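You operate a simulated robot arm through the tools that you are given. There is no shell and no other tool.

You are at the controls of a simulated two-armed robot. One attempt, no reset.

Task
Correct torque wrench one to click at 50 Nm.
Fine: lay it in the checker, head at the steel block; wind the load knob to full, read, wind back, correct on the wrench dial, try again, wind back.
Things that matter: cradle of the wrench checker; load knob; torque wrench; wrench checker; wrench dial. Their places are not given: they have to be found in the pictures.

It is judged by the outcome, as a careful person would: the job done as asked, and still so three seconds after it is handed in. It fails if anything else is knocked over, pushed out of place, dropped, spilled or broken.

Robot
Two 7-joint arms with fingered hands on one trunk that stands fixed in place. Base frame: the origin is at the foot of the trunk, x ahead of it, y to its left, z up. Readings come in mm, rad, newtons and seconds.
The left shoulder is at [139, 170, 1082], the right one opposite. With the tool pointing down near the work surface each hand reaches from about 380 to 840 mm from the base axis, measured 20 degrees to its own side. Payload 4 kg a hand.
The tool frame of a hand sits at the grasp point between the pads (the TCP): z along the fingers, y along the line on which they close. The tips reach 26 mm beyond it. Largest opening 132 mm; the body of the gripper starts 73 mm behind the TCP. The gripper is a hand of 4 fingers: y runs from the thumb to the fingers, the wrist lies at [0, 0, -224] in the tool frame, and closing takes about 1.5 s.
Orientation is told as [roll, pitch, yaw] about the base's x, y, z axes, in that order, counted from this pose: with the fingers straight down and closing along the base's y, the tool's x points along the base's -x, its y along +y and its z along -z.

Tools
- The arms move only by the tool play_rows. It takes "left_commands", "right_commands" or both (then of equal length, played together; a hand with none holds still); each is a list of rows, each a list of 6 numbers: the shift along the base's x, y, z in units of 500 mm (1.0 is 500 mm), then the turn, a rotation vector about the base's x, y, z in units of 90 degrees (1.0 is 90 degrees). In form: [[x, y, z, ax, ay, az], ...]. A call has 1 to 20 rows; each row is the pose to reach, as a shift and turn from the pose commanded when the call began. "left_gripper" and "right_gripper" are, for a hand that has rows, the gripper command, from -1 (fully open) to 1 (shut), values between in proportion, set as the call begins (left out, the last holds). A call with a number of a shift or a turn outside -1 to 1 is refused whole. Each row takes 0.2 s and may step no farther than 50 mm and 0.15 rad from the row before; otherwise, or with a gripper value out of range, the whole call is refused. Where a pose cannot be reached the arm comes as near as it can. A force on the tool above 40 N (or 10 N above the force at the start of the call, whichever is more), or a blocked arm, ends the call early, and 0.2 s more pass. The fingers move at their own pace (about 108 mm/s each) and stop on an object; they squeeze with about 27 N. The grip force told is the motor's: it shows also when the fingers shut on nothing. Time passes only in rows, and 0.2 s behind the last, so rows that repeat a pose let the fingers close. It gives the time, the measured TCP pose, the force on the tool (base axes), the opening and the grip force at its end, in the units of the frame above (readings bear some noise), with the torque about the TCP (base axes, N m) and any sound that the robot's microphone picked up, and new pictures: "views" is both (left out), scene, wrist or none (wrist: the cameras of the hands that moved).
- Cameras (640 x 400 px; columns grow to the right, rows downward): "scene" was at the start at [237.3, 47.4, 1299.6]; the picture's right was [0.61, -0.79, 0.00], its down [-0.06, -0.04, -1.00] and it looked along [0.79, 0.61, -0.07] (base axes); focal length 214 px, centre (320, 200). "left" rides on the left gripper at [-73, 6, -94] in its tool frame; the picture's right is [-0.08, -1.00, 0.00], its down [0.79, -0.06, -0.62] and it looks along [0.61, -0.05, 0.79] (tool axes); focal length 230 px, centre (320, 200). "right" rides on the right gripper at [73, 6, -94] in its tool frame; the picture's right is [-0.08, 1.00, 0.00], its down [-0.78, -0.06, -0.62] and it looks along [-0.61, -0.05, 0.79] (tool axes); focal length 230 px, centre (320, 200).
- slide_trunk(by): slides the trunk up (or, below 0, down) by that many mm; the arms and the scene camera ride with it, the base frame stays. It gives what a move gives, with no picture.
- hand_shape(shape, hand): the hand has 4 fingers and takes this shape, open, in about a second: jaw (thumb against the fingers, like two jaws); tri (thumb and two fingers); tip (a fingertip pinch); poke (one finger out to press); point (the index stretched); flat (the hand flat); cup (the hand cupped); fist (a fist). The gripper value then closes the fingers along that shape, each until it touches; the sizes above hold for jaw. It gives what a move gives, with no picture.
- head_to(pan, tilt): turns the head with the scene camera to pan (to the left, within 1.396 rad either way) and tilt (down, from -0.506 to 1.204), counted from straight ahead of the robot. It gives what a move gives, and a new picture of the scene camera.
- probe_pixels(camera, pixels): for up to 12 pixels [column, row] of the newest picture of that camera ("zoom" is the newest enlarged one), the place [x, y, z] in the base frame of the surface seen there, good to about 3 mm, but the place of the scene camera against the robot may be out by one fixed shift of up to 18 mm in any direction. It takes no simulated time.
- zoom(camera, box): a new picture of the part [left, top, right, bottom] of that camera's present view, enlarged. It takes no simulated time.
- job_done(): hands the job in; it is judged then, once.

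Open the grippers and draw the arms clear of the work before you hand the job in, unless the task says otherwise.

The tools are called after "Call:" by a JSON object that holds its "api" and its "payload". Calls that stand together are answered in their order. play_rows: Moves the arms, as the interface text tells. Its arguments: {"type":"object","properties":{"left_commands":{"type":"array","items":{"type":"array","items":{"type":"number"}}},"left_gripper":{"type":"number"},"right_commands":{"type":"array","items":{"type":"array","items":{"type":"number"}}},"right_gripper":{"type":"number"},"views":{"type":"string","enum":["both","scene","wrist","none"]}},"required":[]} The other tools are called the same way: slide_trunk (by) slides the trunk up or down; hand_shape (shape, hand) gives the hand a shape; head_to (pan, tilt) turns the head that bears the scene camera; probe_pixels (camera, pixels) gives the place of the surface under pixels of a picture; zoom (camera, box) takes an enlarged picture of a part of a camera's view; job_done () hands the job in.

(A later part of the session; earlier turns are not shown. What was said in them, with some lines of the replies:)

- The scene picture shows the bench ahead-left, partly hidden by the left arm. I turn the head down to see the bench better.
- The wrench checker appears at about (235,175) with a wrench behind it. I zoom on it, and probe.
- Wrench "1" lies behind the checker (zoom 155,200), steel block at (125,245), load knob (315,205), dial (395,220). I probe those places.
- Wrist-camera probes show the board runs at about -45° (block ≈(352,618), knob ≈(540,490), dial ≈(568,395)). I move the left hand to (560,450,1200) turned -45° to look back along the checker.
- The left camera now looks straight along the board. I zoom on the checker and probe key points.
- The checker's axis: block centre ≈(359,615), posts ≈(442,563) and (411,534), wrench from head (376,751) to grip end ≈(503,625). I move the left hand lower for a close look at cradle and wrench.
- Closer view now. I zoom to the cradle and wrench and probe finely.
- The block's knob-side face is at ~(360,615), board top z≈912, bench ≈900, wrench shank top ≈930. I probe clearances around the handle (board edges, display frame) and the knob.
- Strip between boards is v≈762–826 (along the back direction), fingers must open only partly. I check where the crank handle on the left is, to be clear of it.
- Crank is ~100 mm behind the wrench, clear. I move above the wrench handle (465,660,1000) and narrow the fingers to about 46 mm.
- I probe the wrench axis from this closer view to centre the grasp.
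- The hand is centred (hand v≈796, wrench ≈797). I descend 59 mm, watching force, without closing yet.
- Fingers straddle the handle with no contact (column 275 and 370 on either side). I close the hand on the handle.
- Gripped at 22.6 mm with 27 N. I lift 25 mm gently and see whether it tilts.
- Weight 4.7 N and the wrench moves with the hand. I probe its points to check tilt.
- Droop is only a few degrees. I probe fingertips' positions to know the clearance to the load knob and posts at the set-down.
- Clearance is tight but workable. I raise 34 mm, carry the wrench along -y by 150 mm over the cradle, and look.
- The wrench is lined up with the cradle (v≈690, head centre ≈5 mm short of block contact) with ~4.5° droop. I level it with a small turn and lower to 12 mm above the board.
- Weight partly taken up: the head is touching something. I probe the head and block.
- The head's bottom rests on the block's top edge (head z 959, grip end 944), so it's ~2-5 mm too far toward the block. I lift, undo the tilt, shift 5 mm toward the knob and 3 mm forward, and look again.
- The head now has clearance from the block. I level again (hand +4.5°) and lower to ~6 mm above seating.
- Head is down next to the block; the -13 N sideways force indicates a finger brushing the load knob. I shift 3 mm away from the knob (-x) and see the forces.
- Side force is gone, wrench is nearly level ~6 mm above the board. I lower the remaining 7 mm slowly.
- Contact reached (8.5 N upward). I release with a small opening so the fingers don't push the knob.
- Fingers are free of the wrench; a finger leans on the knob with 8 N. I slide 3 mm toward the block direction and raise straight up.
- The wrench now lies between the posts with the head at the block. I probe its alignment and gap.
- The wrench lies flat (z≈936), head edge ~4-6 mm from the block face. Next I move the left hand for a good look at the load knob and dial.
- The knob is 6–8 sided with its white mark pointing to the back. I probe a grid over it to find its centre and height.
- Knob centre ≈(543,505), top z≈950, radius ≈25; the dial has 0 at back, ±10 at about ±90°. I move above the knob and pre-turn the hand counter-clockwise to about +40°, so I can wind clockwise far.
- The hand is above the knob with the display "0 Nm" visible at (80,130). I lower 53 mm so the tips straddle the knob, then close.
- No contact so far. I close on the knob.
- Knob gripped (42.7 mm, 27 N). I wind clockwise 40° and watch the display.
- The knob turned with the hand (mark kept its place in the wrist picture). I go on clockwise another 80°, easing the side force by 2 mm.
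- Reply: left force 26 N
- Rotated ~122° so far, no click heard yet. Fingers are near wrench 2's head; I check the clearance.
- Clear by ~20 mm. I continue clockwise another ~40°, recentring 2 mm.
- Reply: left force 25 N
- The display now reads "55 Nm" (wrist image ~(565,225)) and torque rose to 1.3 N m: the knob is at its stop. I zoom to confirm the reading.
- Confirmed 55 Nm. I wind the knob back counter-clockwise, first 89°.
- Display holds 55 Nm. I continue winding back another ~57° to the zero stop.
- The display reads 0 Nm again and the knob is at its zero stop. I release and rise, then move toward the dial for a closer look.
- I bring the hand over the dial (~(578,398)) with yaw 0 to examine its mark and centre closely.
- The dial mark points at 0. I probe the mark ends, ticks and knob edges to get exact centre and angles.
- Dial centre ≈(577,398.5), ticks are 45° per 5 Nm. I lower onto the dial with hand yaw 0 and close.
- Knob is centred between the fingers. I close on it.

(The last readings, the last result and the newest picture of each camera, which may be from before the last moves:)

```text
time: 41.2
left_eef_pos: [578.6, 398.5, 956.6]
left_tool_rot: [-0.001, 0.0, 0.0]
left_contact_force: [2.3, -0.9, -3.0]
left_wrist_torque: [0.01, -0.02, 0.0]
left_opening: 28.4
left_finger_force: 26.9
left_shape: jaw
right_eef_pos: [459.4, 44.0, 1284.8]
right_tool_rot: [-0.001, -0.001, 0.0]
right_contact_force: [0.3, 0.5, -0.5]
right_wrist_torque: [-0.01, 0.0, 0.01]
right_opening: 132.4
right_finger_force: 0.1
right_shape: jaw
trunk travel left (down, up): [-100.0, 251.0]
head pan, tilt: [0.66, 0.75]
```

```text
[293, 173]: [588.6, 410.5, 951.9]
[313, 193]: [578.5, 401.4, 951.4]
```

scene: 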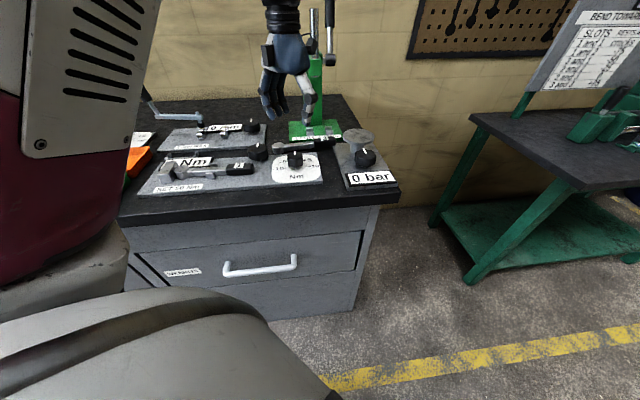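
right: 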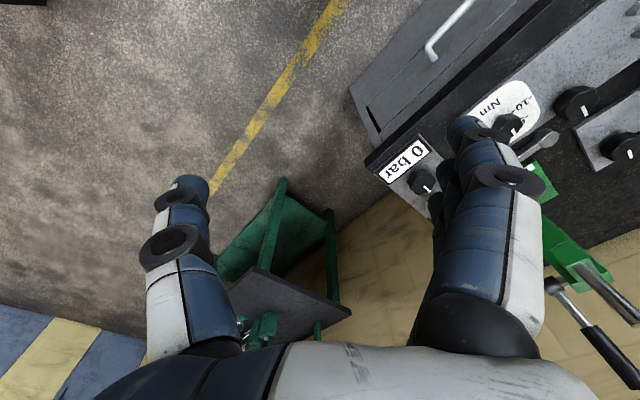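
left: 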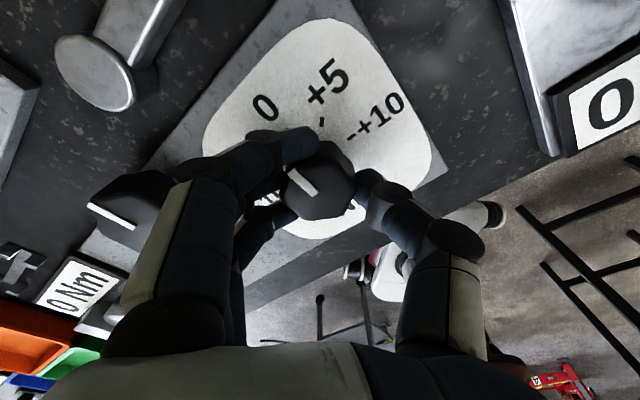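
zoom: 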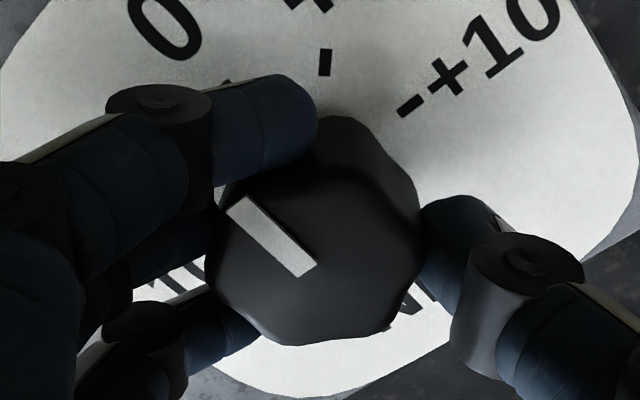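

Gripped. I turn the dial 45° counter-clockwise (toward -5).

Call:
{"api": "play_rows", "payload": {"left_commands": [[0, 0, 0, 0, 0, 0.0833], [0, 0, 0, 0, 0, 0.1667], [0, 0, 0, 0, 0, 0.25], [0, 0, 0, 0, 0, 0.3333], [0, 0, 0, 0, 0, 0.4167], [0, 0, 0, 0, 0, 0.5], [0, 0, 0, 0, 0, 0.5]], "views": "wrist"}}

Call:
{"api": "zoom", "payload": {"camera": "left", "box": [240, 100, 400, 240]}}

```text
time: 42.9
left_eef_pos: [578.5, 399.9, 957.0]
left_tool_rot: [0.0, 0.0, 0.788]
left_contact_force: [4.8, 8.2, -4.7]
left_wrist_torque: [0.17, -0.08, -0.03]
left_opening: 28.3
left_finger_force: 27.3
left_shape: jaw
right_eef_pos: [459.1, 44.1, 1285.8]
right_tool_rot: [-0.001, -0.002, 0.001]
right_contact_force: [-0.7, 0.7, 0.2]
right_wrist_torque: [-0.01, 0.0, 0.0]
right_opening: 131.8
right_finger_force: 0.1
right_shape: jaw
trunk travel left (down, up): [-100.0, 251.0]
head pan, tilt: [0.66, 0.75]
```

left: 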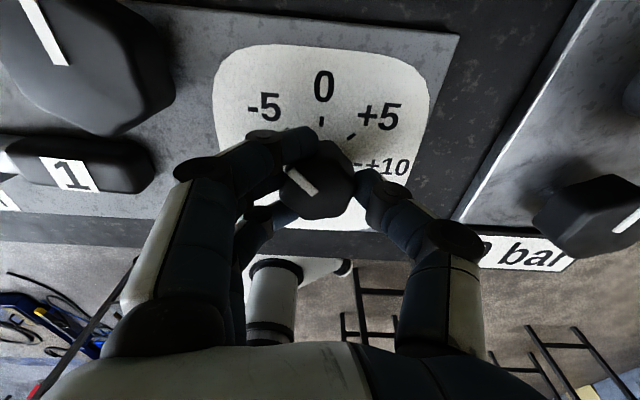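

```text
2.86 times, centred on (320, 170) of left
```

zoom: 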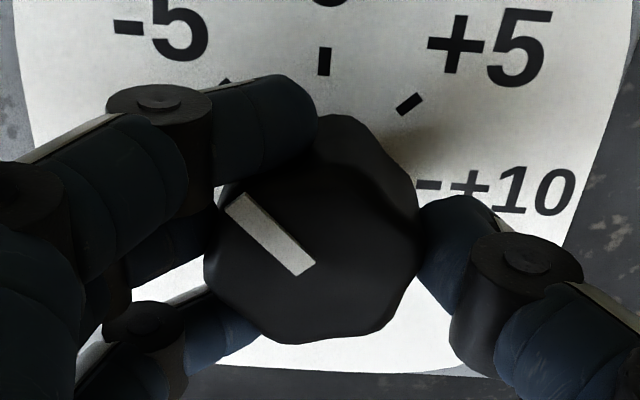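

The dial followed without slip. I release, lift and check the mark against the -5 tick.

Call:
{"api": "play_rows", "payload": {"left_commands": [[0, 0, 0, 0, 0, 0], [0, 0, 0, 0, 0, 0], [0, 0, 0, 0, 0, 0], [0, 0, 0.04, 0, 0, 0], [0, 0, 0.1, 0, 0, 0], [0, 0, 0.18, 0, 0, 0], [0, 0, 0.24, 0, 0, 0], [0, 0, 0.24, 0, 0, 0]], "left_gripper": 0.0, "views": "wrist"}}

Call:
{"api": "zoom", "payload": {"camera": "left", "box": [240, 40, 400, 180]}}

```text
time: 44.6
left_eef_pos: [575.9, 399.7, 1077.0]
left_tool_rot: [0.001, -0.002, 0.786]
left_contact_force: [1.0, -0.7, 0.1]
left_wrist_torque: [0.03, -0.01, -0.02]
left_opening: 65.2
left_finger_force: 0.0
left_shape: jaw
right_eef_pos: [458.0, 42.6, 1286.1]
right_tool_rot: [-0.001, 0.0, 0.002]
right_contact_force: [-0.2, 0.2, -0.2]
right_wrist_torque: [-0.04, -0.02, 0.0]
right_opening: 132.1
right_finger_force: 0.0
right_shape: jaw
trunk travel left (down, up): [-100.0, 251.0]
head pan, tilt: [0.66, 0.75]
```

left: 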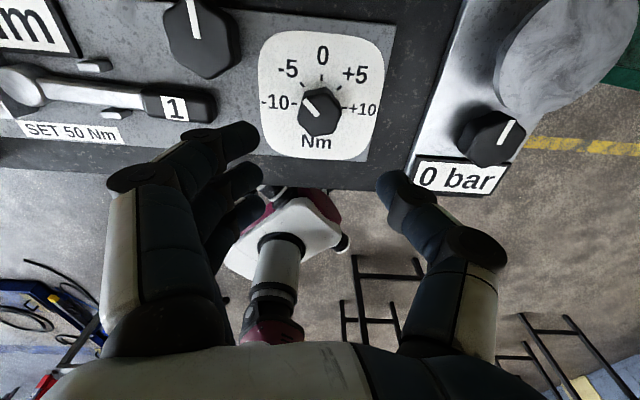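

```text
2.86 times, centred on (320, 110) of left
```

zoom: 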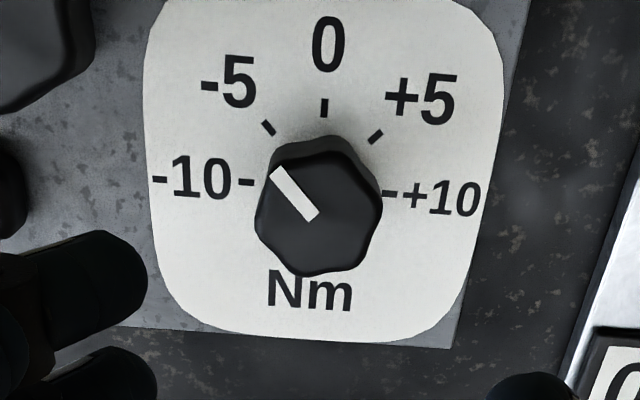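

I probe the mark's ends and ticks to measure the angle.

Call:
{"api": "probe_pixels", "payload": {"camera": "zoom", "pixels": [[278, 174], [312, 214], [285, 182], [305, 206], [268, 128], [324, 108], [377, 136], [246, 181], [389, 194], [258, 215], [381, 215], [318, 270]]}}

```text
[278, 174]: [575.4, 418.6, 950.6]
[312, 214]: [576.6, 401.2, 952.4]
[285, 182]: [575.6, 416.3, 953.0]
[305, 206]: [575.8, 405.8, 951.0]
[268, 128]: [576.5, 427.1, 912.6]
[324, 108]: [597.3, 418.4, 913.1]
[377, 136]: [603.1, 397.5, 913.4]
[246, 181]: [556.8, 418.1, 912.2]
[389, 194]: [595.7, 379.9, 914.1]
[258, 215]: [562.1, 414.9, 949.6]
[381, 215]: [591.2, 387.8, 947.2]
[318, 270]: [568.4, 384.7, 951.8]
```

The mark is at ~92–94° bearing vs the -5 tick at ~90° – set to -5. Now I go back over the load knob for a second test.

Call:
{"api": "play_rows", "payload": {"left_commands": [[-0.017, 0.052, -0.02, 0, 0, -0.02], [-0.034, 0.105, -0.04, 0, 0, -0.04], [-0.051, 0.158, -0.08, 0, 0, -0.055], [-0.068, 0.21, -0.134, 0, 0, -0.055], [-0.068, 0.21, -0.134, 0, 0, -0.055]], "left_gripper": -0.2, "views": "wrist"}}

Call:
{"api": "zoom", "payload": {"camera": "left", "box": [240, 60, 400, 200]}}

```text
time: 45.9
left_eef_pos: [543.8, 505.2, 1011.2]
left_tool_rot: [-0.001, 0.002, 0.701]
left_contact_force: [0.8, 0.4, -0.9]
left_wrist_torque: [0.02, 0.02, -0.01]
left_opening: 78.9
left_finger_force: 0.0
left_shape: jaw
right_eef_pos: [456.8, 43.1, 1284.6]
right_tool_rot: [0.002, 0.001, -0.001]
right_contact_force: [0.4, -0.1, 0.1]
right_wrist_torque: [0.0, 0.01, 0.02]
right_opening: 132.1
right_finger_force: 0.1
right_shape: jaw
trunk travel left (down, up): [-100.0, 251.0]
head pan, tilt: [0.66, 0.75]
```

left: 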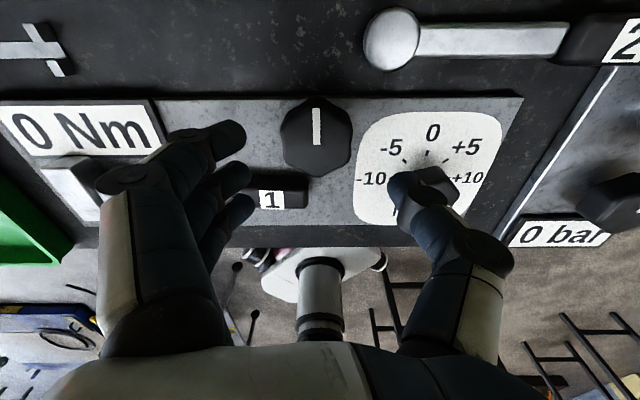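

```text
2.86 times, centred on (320, 130) of left
```

zoom: 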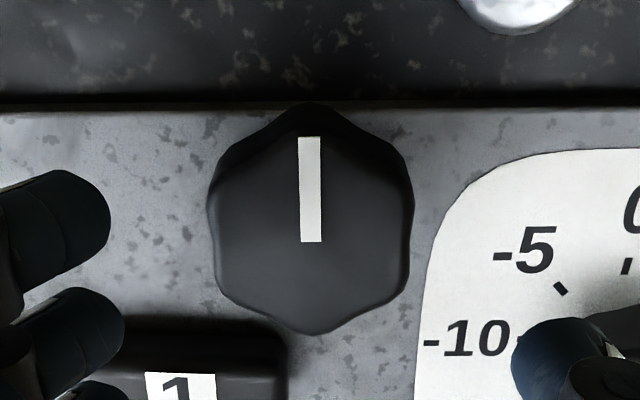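

Load knob's mark points straight back (zero). I lower onto it with the same pose as before.

Call:
{"api": "play_rows", "payload": {"left_commands": [[-0.002, 0, -0.04, 0, 0, 0], [-0.003, -0.001, -0.08, 0, 0, 0], [-0.003, -0.001, -0.108, 0, 0, 0], [-0.003, -0.001, -0.108, 0, 0, 0]], "views": "none"}}

Call:
{"api": "play_rows", "payload": {"left_commands": [[0, 0, 0, 0, 0, 0], [0, 0, 0, 0, 0, 0], [0, 0, 0, 0, 0, 0], [0, 0, 0, 0, 0, 0], [0, 0, 0, 0, 0, 0], [0, 0, 0, 0, 0, 0]], "left_gripper": 1, "views": "wrist"}}

```text
time: 46.9
left_eef_pos: [541.8, 504.4, 956.8]
left_tool_rot: [0.0, 0.0, 0.698]
left_contact_force: [1.4, -0.7, 0.4]
left_wrist_torque: [0.0, 0.0, -0.03]
left_opening: 78.7
left_finger_force: 0.0
left_shape: jaw
right_eef_pos: [458.0, 42.7, 1285.8]
right_tool_rot: [0.0, -0.001, -0.001]
right_contact_force: [0.3, 1.0, 0.2]
right_wrist_torque: [-0.02, 0.01, 0.0]
right_opening: 131.9
right_finger_force: 0.0
right_shape: jaw
trunk travel left (down, up): [-100.0, 251.0]
head pan, tilt: [0.66, 0.75]
```

```text
time: 48.2
left_eef_pos: [542.4, 502.5, 955.7]
left_tool_rot: [-0.002, 0.002, 0.699]
left_contact_force: [-1.2, -0.7, -3.5]
left_wrist_torque: [0.01, 0.04, 0.01]
left_opening: 43.0
left_finger_force: 26.7
left_shape: jaw
right_eef_pos: [458.6, 43.0, 1284.7]
right_tool_rot: [0.0, 0.0, 0.002]
right_contact_force: [0.3, 1.0, 0.9]
right_wrist_torque: [-0.01, 0.02, 0.0]
right_opening: 131.8
right_finger_force: 0.1
right_shape: jaw
trunk travel left (down, up): [-100.0, 251.0]
head pan, tilt: [0.66, 0.75]
```

left: 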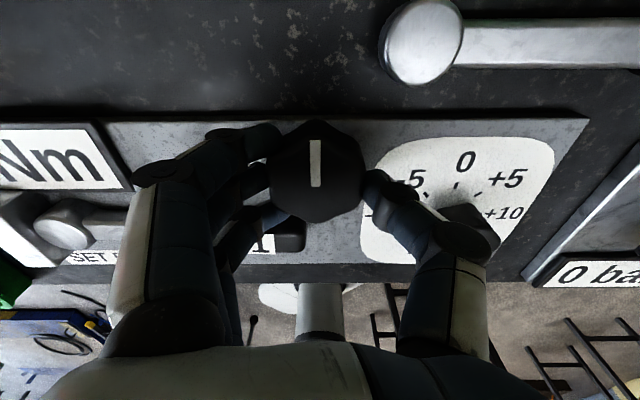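

Gripped as before. I wind clockwise 89°, then the rest to the stop.

Call:
{"api": "play_rows", "payload": {"left_commands": [[0, 0, 0, 0, 0, -0.09], [0, 0, 0, 0, 0, -0.18], [0, 0, 0, 0, 0, -0.27], [-0.002, 0, 0, 0, 0, -0.36], [-0.002, 0, 0, 0, 0, -0.45], [-0.002, 0, 0, 0, 0, -0.54], [-0.002, 0, 0, 0, 0, -0.63], [-0.002, 0, 0, 0, 0, -0.72], [-0.002, 0, 0, 0, 0, -0.81], [-0.002, 0, 0, 0, 0, -0.9], [-0.002, 0, 0, 0, 0, -0.99]], "views": "wrist"}}

Call:
{"api": "play_rows", "payload": {"left_commands": [[0, 0, 0, 0, 0, -0.09], [0, 0.002, 0, 0, 0, -0.18], [-0.001, 0.004, 0, 0, 0, -0.27], [-0.002, 0.004, 0, 0, 0, -0.36], [-0.002, 0.004, 0, 0, 0, -0.45], [-0.002, 0.004, 0, 0, 0, -0.54], [-0.002, 0.004, 0, 0, 0, -0.63], [-0.002, 0.004, 0, 0, 0, -0.72], [-0.002, 0.004, 0, 0, 0, -0.81], [-0.002, 0.004, 0, 0, 0, -0.81]], "views": "wrist"}}

Call:
{"api": "zoom", "payload": {"camera": "left", "box": [440, 160, 640, 280]}}

```text
time: 50.6
left_eef_pos: [539.0, 506.3, 956.7]
left_tool_rot: [0.002, -0.001, -0.86]
left_contact_force: [-18.0, 23.0, -4.4]
left_wrist_torque: [0.43, 0.3, 0.12]
left_opening: 42.4
left_finger_force: 27.2
left_shape: jaw
right_eef_pos: [457.1, 45.7, 1285.5]
right_tool_rot: [-0.004, -0.001, 0.0]
right_contact_force: [0.2, 0.4, -0.4]
right_wrist_torque: [-0.03, 0.01, 0.01]
right_opening: 131.7
right_finger_force: 0.1
right_shape: jaw
trunk travel left (down, up): [-100.0, 251.0]
head pan, tilt: [0.66, 0.75]
```

left: 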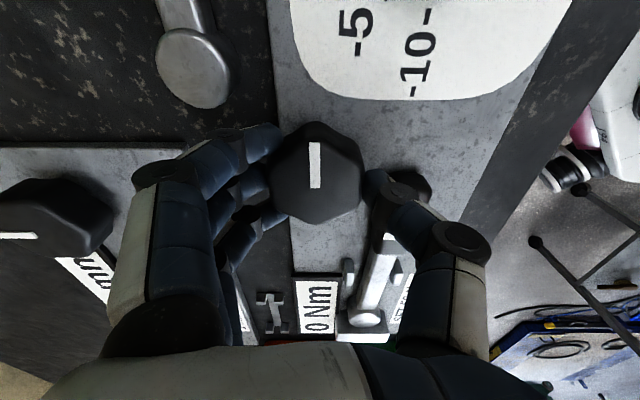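

```text
time: 52.9
left_eef_pos: [543.2, 509.8, 954.9]
left_tool_rot: [0.004, 0.006, -2.13]
left_contact_force: [15.9, 35.3, 4.4]
left_wrist_torque: [0.6, -0.4, 1.5]
left_opening: 42.0
left_finger_force: 26.5
left_shape: jaw
right_eef_pos: [458.9, 46.0, 1285.2]
right_tool_rot: [-0.003, 0.0, 0.0]
right_contact_force: [-0.3, 0.6, -0.2]
right_wrist_torque: [0.04, -0.02, 0.0]
right_opening: 131.9
right_finger_force: 0.2
right_shape: jaw
trunk travel left (down, up): [-100.0, 251.0]
head pan, tilt: [0.66, 0.75]
```

left: 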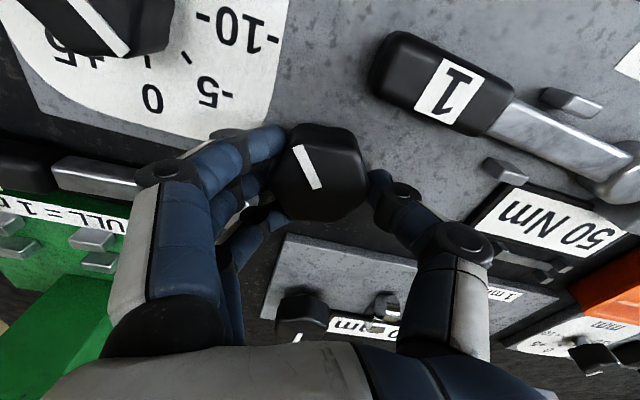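

```text
3.20 times, centred on (540, 220) of left
```

zoom: 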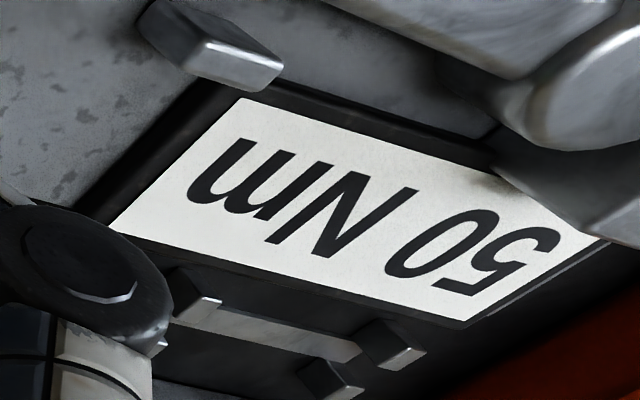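

The retest reads 50 Nm. Now I wind back counter-clockwise, easing the side force by moving back ~2–3 mm.

Call:
{"api": "play_rows", "payload": {"left_commands": [[-0.002, -0.003, 0, 0, 0, 0.09], [-0.002, -0.005, 0, 0, 0, 0.18], [-0.002, -0.006, 0, 0, 0, 0.27], [-0.002, -0.006, 0, 0, 0, 0.36], [-0.002, -0.006, 0, 0, 0, 0.45], [-0.002, -0.006, 0, 0, 0, 0.54], [-0.001, -0.006, 0, 0, 0, 0.63], [-0.001, -0.006, 0, 0, 0, 0.72], [0, -0.006, 0, 0, 0, 0.81], [0, -0.006, 0, 0, 0, 0.9], [0, -0.006, 0, 0, 0, 0.99]], "views": "wrist"}}

Call:
{"api": "play_rows", "payload": {"left_commands": [[0.001, -0.001, 0, 0, 0, 0.09], [0.002, -0.001, 0, 0, 0, 0.18], [0.002, -0.001, 0, 0, 0, 0.27], [0.002, -0.001, 0, 0, 0, 0.36], [0.002, -0.001, 0, 0, 0, 0.45], [0.002, -0.001, 0, 0, 0, 0.54], [0.002, -0.001, 0, 0, 0, 0.63], [0.002, -0.001, 0, 0, 0, 0.63]], "views": "wrist"}}

```text
time: 55.2
left_eef_pos: [539.1, 504.3, 956.9]
left_tool_rot: [-0.004, -0.002, -0.569]
left_contact_force: [-13.5, 22.3, 3.6]
left_wrist_torque: [0.64, 0.0, 0.12]
left_opening: 41.7
left_finger_force: 26.9
left_shape: jaw
right_eef_pos: [456.7, 45.0, 1285.5]
right_tool_rot: [-0.003, -0.002, 0.0]
right_contact_force: [0.1, 1.0, 0.1]
right_wrist_torque: [0.01, 0.01, -0.01]
right_opening: 131.7
right_finger_force: 0.1
right_shape: jaw
trunk travel left (down, up): [-100.0, 251.0]
head pan, tilt: [0.66, 0.75]
```

left: 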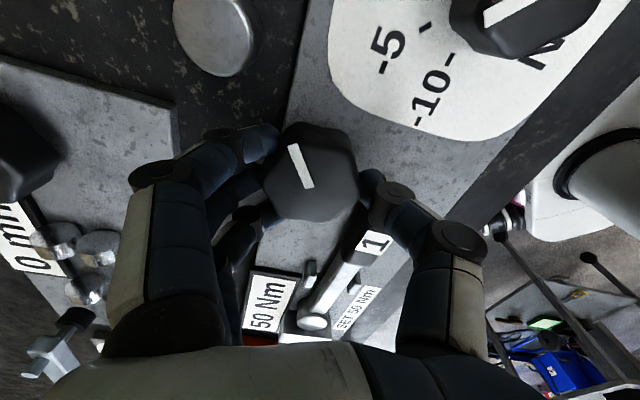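

```text
time: 57.0
left_eef_pos: [541.5, 502.2, 954.9]
left_tool_rot: [-0.002, 0.0, 0.416]
left_contact_force: [-2.6, 2.6, -4.0]
left_wrist_torque: [0.3, 0.13, -0.41]
left_opening: 41.7
left_finger_force: 27.3
left_shape: jaw
right_eef_pos: [457.7, 42.1, 1284.8]
right_tool_rot: [-0.002, 0.0, 0.001]
right_contact_force: [0.8, 0.3, -1.0]
right_wrist_torque: [-0.01, -0.01, 0.04]
right_opening: 131.8
right_finger_force: 0.0
right_shape: jaw
trunk travel left (down, up): [-100.0, 251.0]
head pan, tilt: [0.66, 0.75]
```

left: 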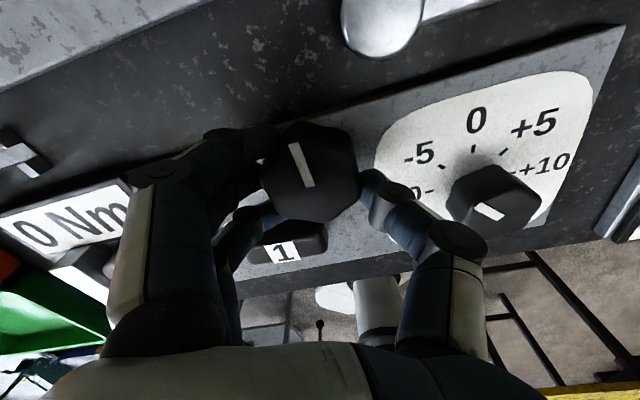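

Display is back to 0 Nm and the knob is at its zero stop (torque -0.4). I release and rise.

Call:
{"api": "play_rows", "payload": {"left_commands": [[0, 0, 0, 0, 0, 0], [0, 0, 0, 0, 0, 0], [0, 0, 0, 0, 0, 0], [0, 0, 0.02, 0, 0, 0], [0, 0, 0.08, 0, 0, 0], [0, 0, 0.16, 0, 0, 0], [0, 0, 0.24, 0, 0, 0], [0, 0, 0.32, 0, 0, 0], [0, 0, 0.32, 0, 0, 0]], "left_gripper": 0.0}}

Call:
{"api": "zoom", "payload": {"camera": "left", "box": [60, 40, 520, 260]}}

Call:
{"api": "zoom", "payload": {"camera": "scene", "box": [130, 90, 400, 210]}}

```text
time: 59.0
left_eef_pos: [541.1, 500.2, 1116.8]
left_tool_rot: [-0.002, -0.002, 0.417]
left_contact_force: [0.4, 0.2, -0.5]
left_wrist_torque: [0.0, 0.04, 0.0]
left_opening: 65.2
left_finger_force: 0.1
left_shape: jaw
right_eef_pos: [457.6, 44.1, 1285.7]
right_tool_rot: [0.0, 0.001, 0.0]
right_contact_force: [0.6, -0.3, -0.2]
right_wrist_torque: [0.01, 0.0, 0.0]
right_opening: 132.0
right_finger_force: 0.0
right_shape: jaw
trunk travel left (down, up): [-100.0, 251.0]
head pan, tilt: [0.66, 0.75]
```

scene: 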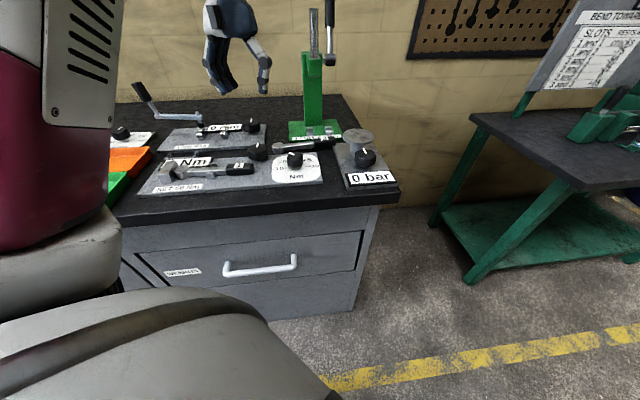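
left: 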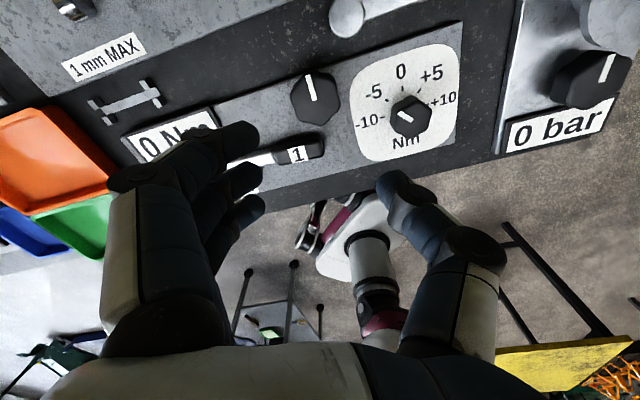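

```text
1.39 times, centred on (290, 150) of left
```

zoom: 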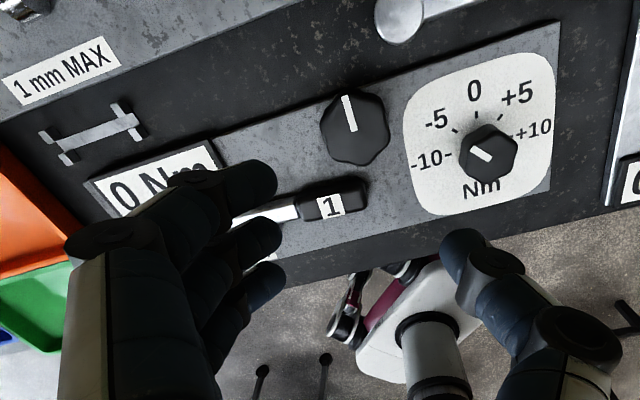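

```text
2.37 times, centred on (265, 150) of scene
```

zoom: 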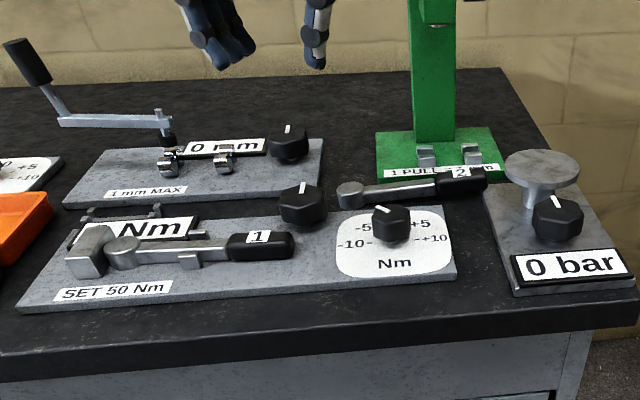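

The retest gave 50 and everything is wound back. I check the dial mark hasn't shifted since, by probing.

Call:
{"api": "zoom", "payload": {"camera": "left", "box": [350, 50, 470, 160]}}

```text
3.64 times, centred on (410, 105) of left
```

zoom: 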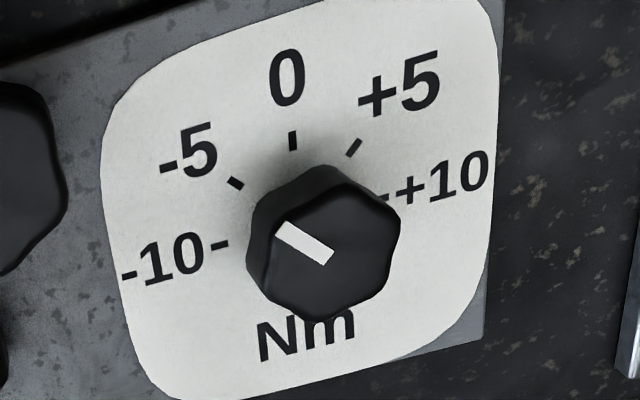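

Call:
{"api": "probe_pixels", "payload": {"camera": "zoom", "pixels": [[284, 231], [325, 256], [292, 236], [315, 250], [236, 183], [292, 141], [354, 147], [220, 244], [384, 197]]}}

```text
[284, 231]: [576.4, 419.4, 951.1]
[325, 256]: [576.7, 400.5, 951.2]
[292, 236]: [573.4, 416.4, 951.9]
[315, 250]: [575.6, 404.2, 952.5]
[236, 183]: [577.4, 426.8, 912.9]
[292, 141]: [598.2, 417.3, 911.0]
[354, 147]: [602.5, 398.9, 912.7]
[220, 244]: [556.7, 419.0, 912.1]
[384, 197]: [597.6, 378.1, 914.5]
```

The dial mark still sits at -5 and the reading was 50. I open the hand fully and retreat to roughly the start pose.

Call:
{"api": "play_rows", "payload": {"left_commands": [[0, 0, 0.08, 0, 0, 0], [0, 0, 0.16, 0, 0, 0], [0, 0, 0.24, 0, 0, 0], [0, 0, 0.3, 0, 0, 0], [-0.08, 0.01, 0.3, 0, 0, -0.06], [-0.16, 0.02, 0.3, 0, 0, -0.12], [-0.24, 0.04, 0.3, 0, 0, -0.18], [-0.32, 0.05, 0.3, 0, 0, -0.24], [-0.35, 0.056, 0.3, 0, 0, -0.265], [-0.35, 0.056, 0.3, 0, 0, -0.265]], "left_gripper": -1}}

Call:
{"api": "zoom", "payload": {"camera": "scene", "box": [110, 80, 410, 220]}}

```text
time: 61.2
left_eef_pos: [366.6, 528.5, 1266.1]
left_tool_rot: [0.001, 0.001, 0.0]
left_contact_force: [0.1, 0.0, 1.2]
left_wrist_torque: [0.0, -0.02, -0.02]
left_opening: 131.9
left_finger_force: 0.1
left_shape: jaw
right_eef_pos: [458.3, 43.3, 1285.4]
right_tool_rot: [0.0, 0.0, 0.0]
right_contact_force: [-0.2, -0.4, 0.1]
right_wrist_torque: [-0.01, 0.01, -0.01]
right_opening: 131.6
right_finger_force: 0.0
right_shape: jaw
trunk travel left (down, up): [-100.0, 251.0]
head pan, tilt: [0.66, 0.75]
```

scene: 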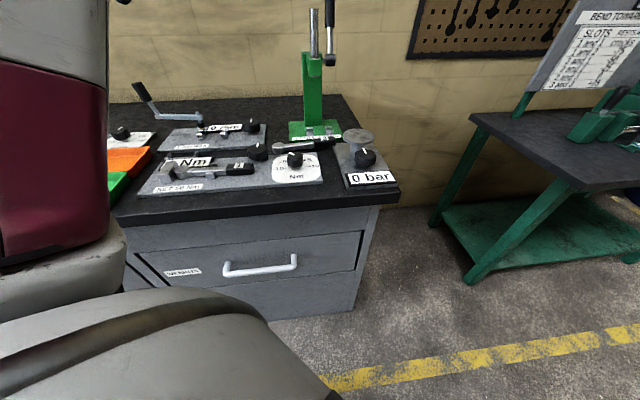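
left: 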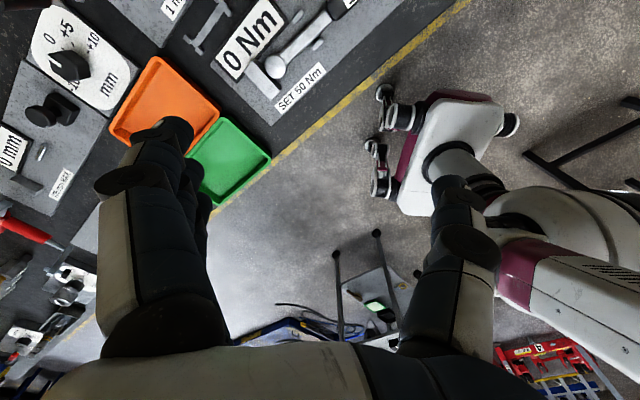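

```text
2.13 times, centred on (260, 150) of scene
```

zoom: 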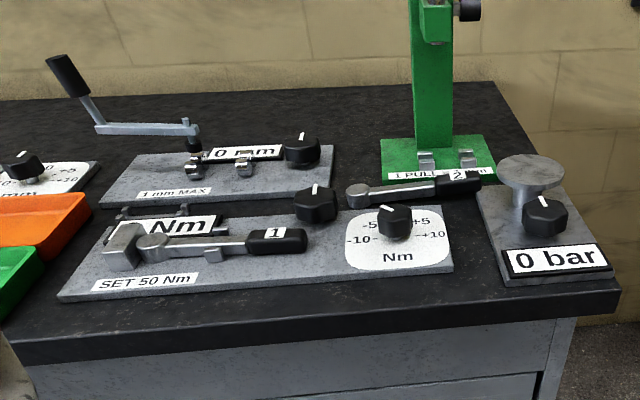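

The display reads 0 Nm, the load knob is wound back and the dial sits at -5. The retest clicked at 50 Nm, nothing else has moved, and the arm is clear, so I hand the job in.

Call:
{"api": "job_done", "payload": {}}

```text
The job is handed in.
```

Torque wrench one now reads 50 Nm on the checker. The first test at full load read 55 Nm, so I turned the wrench dial from 0 to -5. The second test at full load read 50 Nm.

- **Wrench:** it lies flat in the cradle between the two posts. Its head is at the steel block, with a gap of about 4–6 mm. I left it there because the task did not ask for it to be put back.
- **Load knob:** it is wound back to its stop, and the display reads 0 Nm.
- **Click:** the microphone reported no click sound, so the result rests on the display, which held its value at full load.
- **Surroundings:** a finger brushed the load knob while I was setting the wrench down. Wrench two and the rest of the bench look unmoved in the final pictures.

The left hand is open and back at about its start pose. The right arm was never used.
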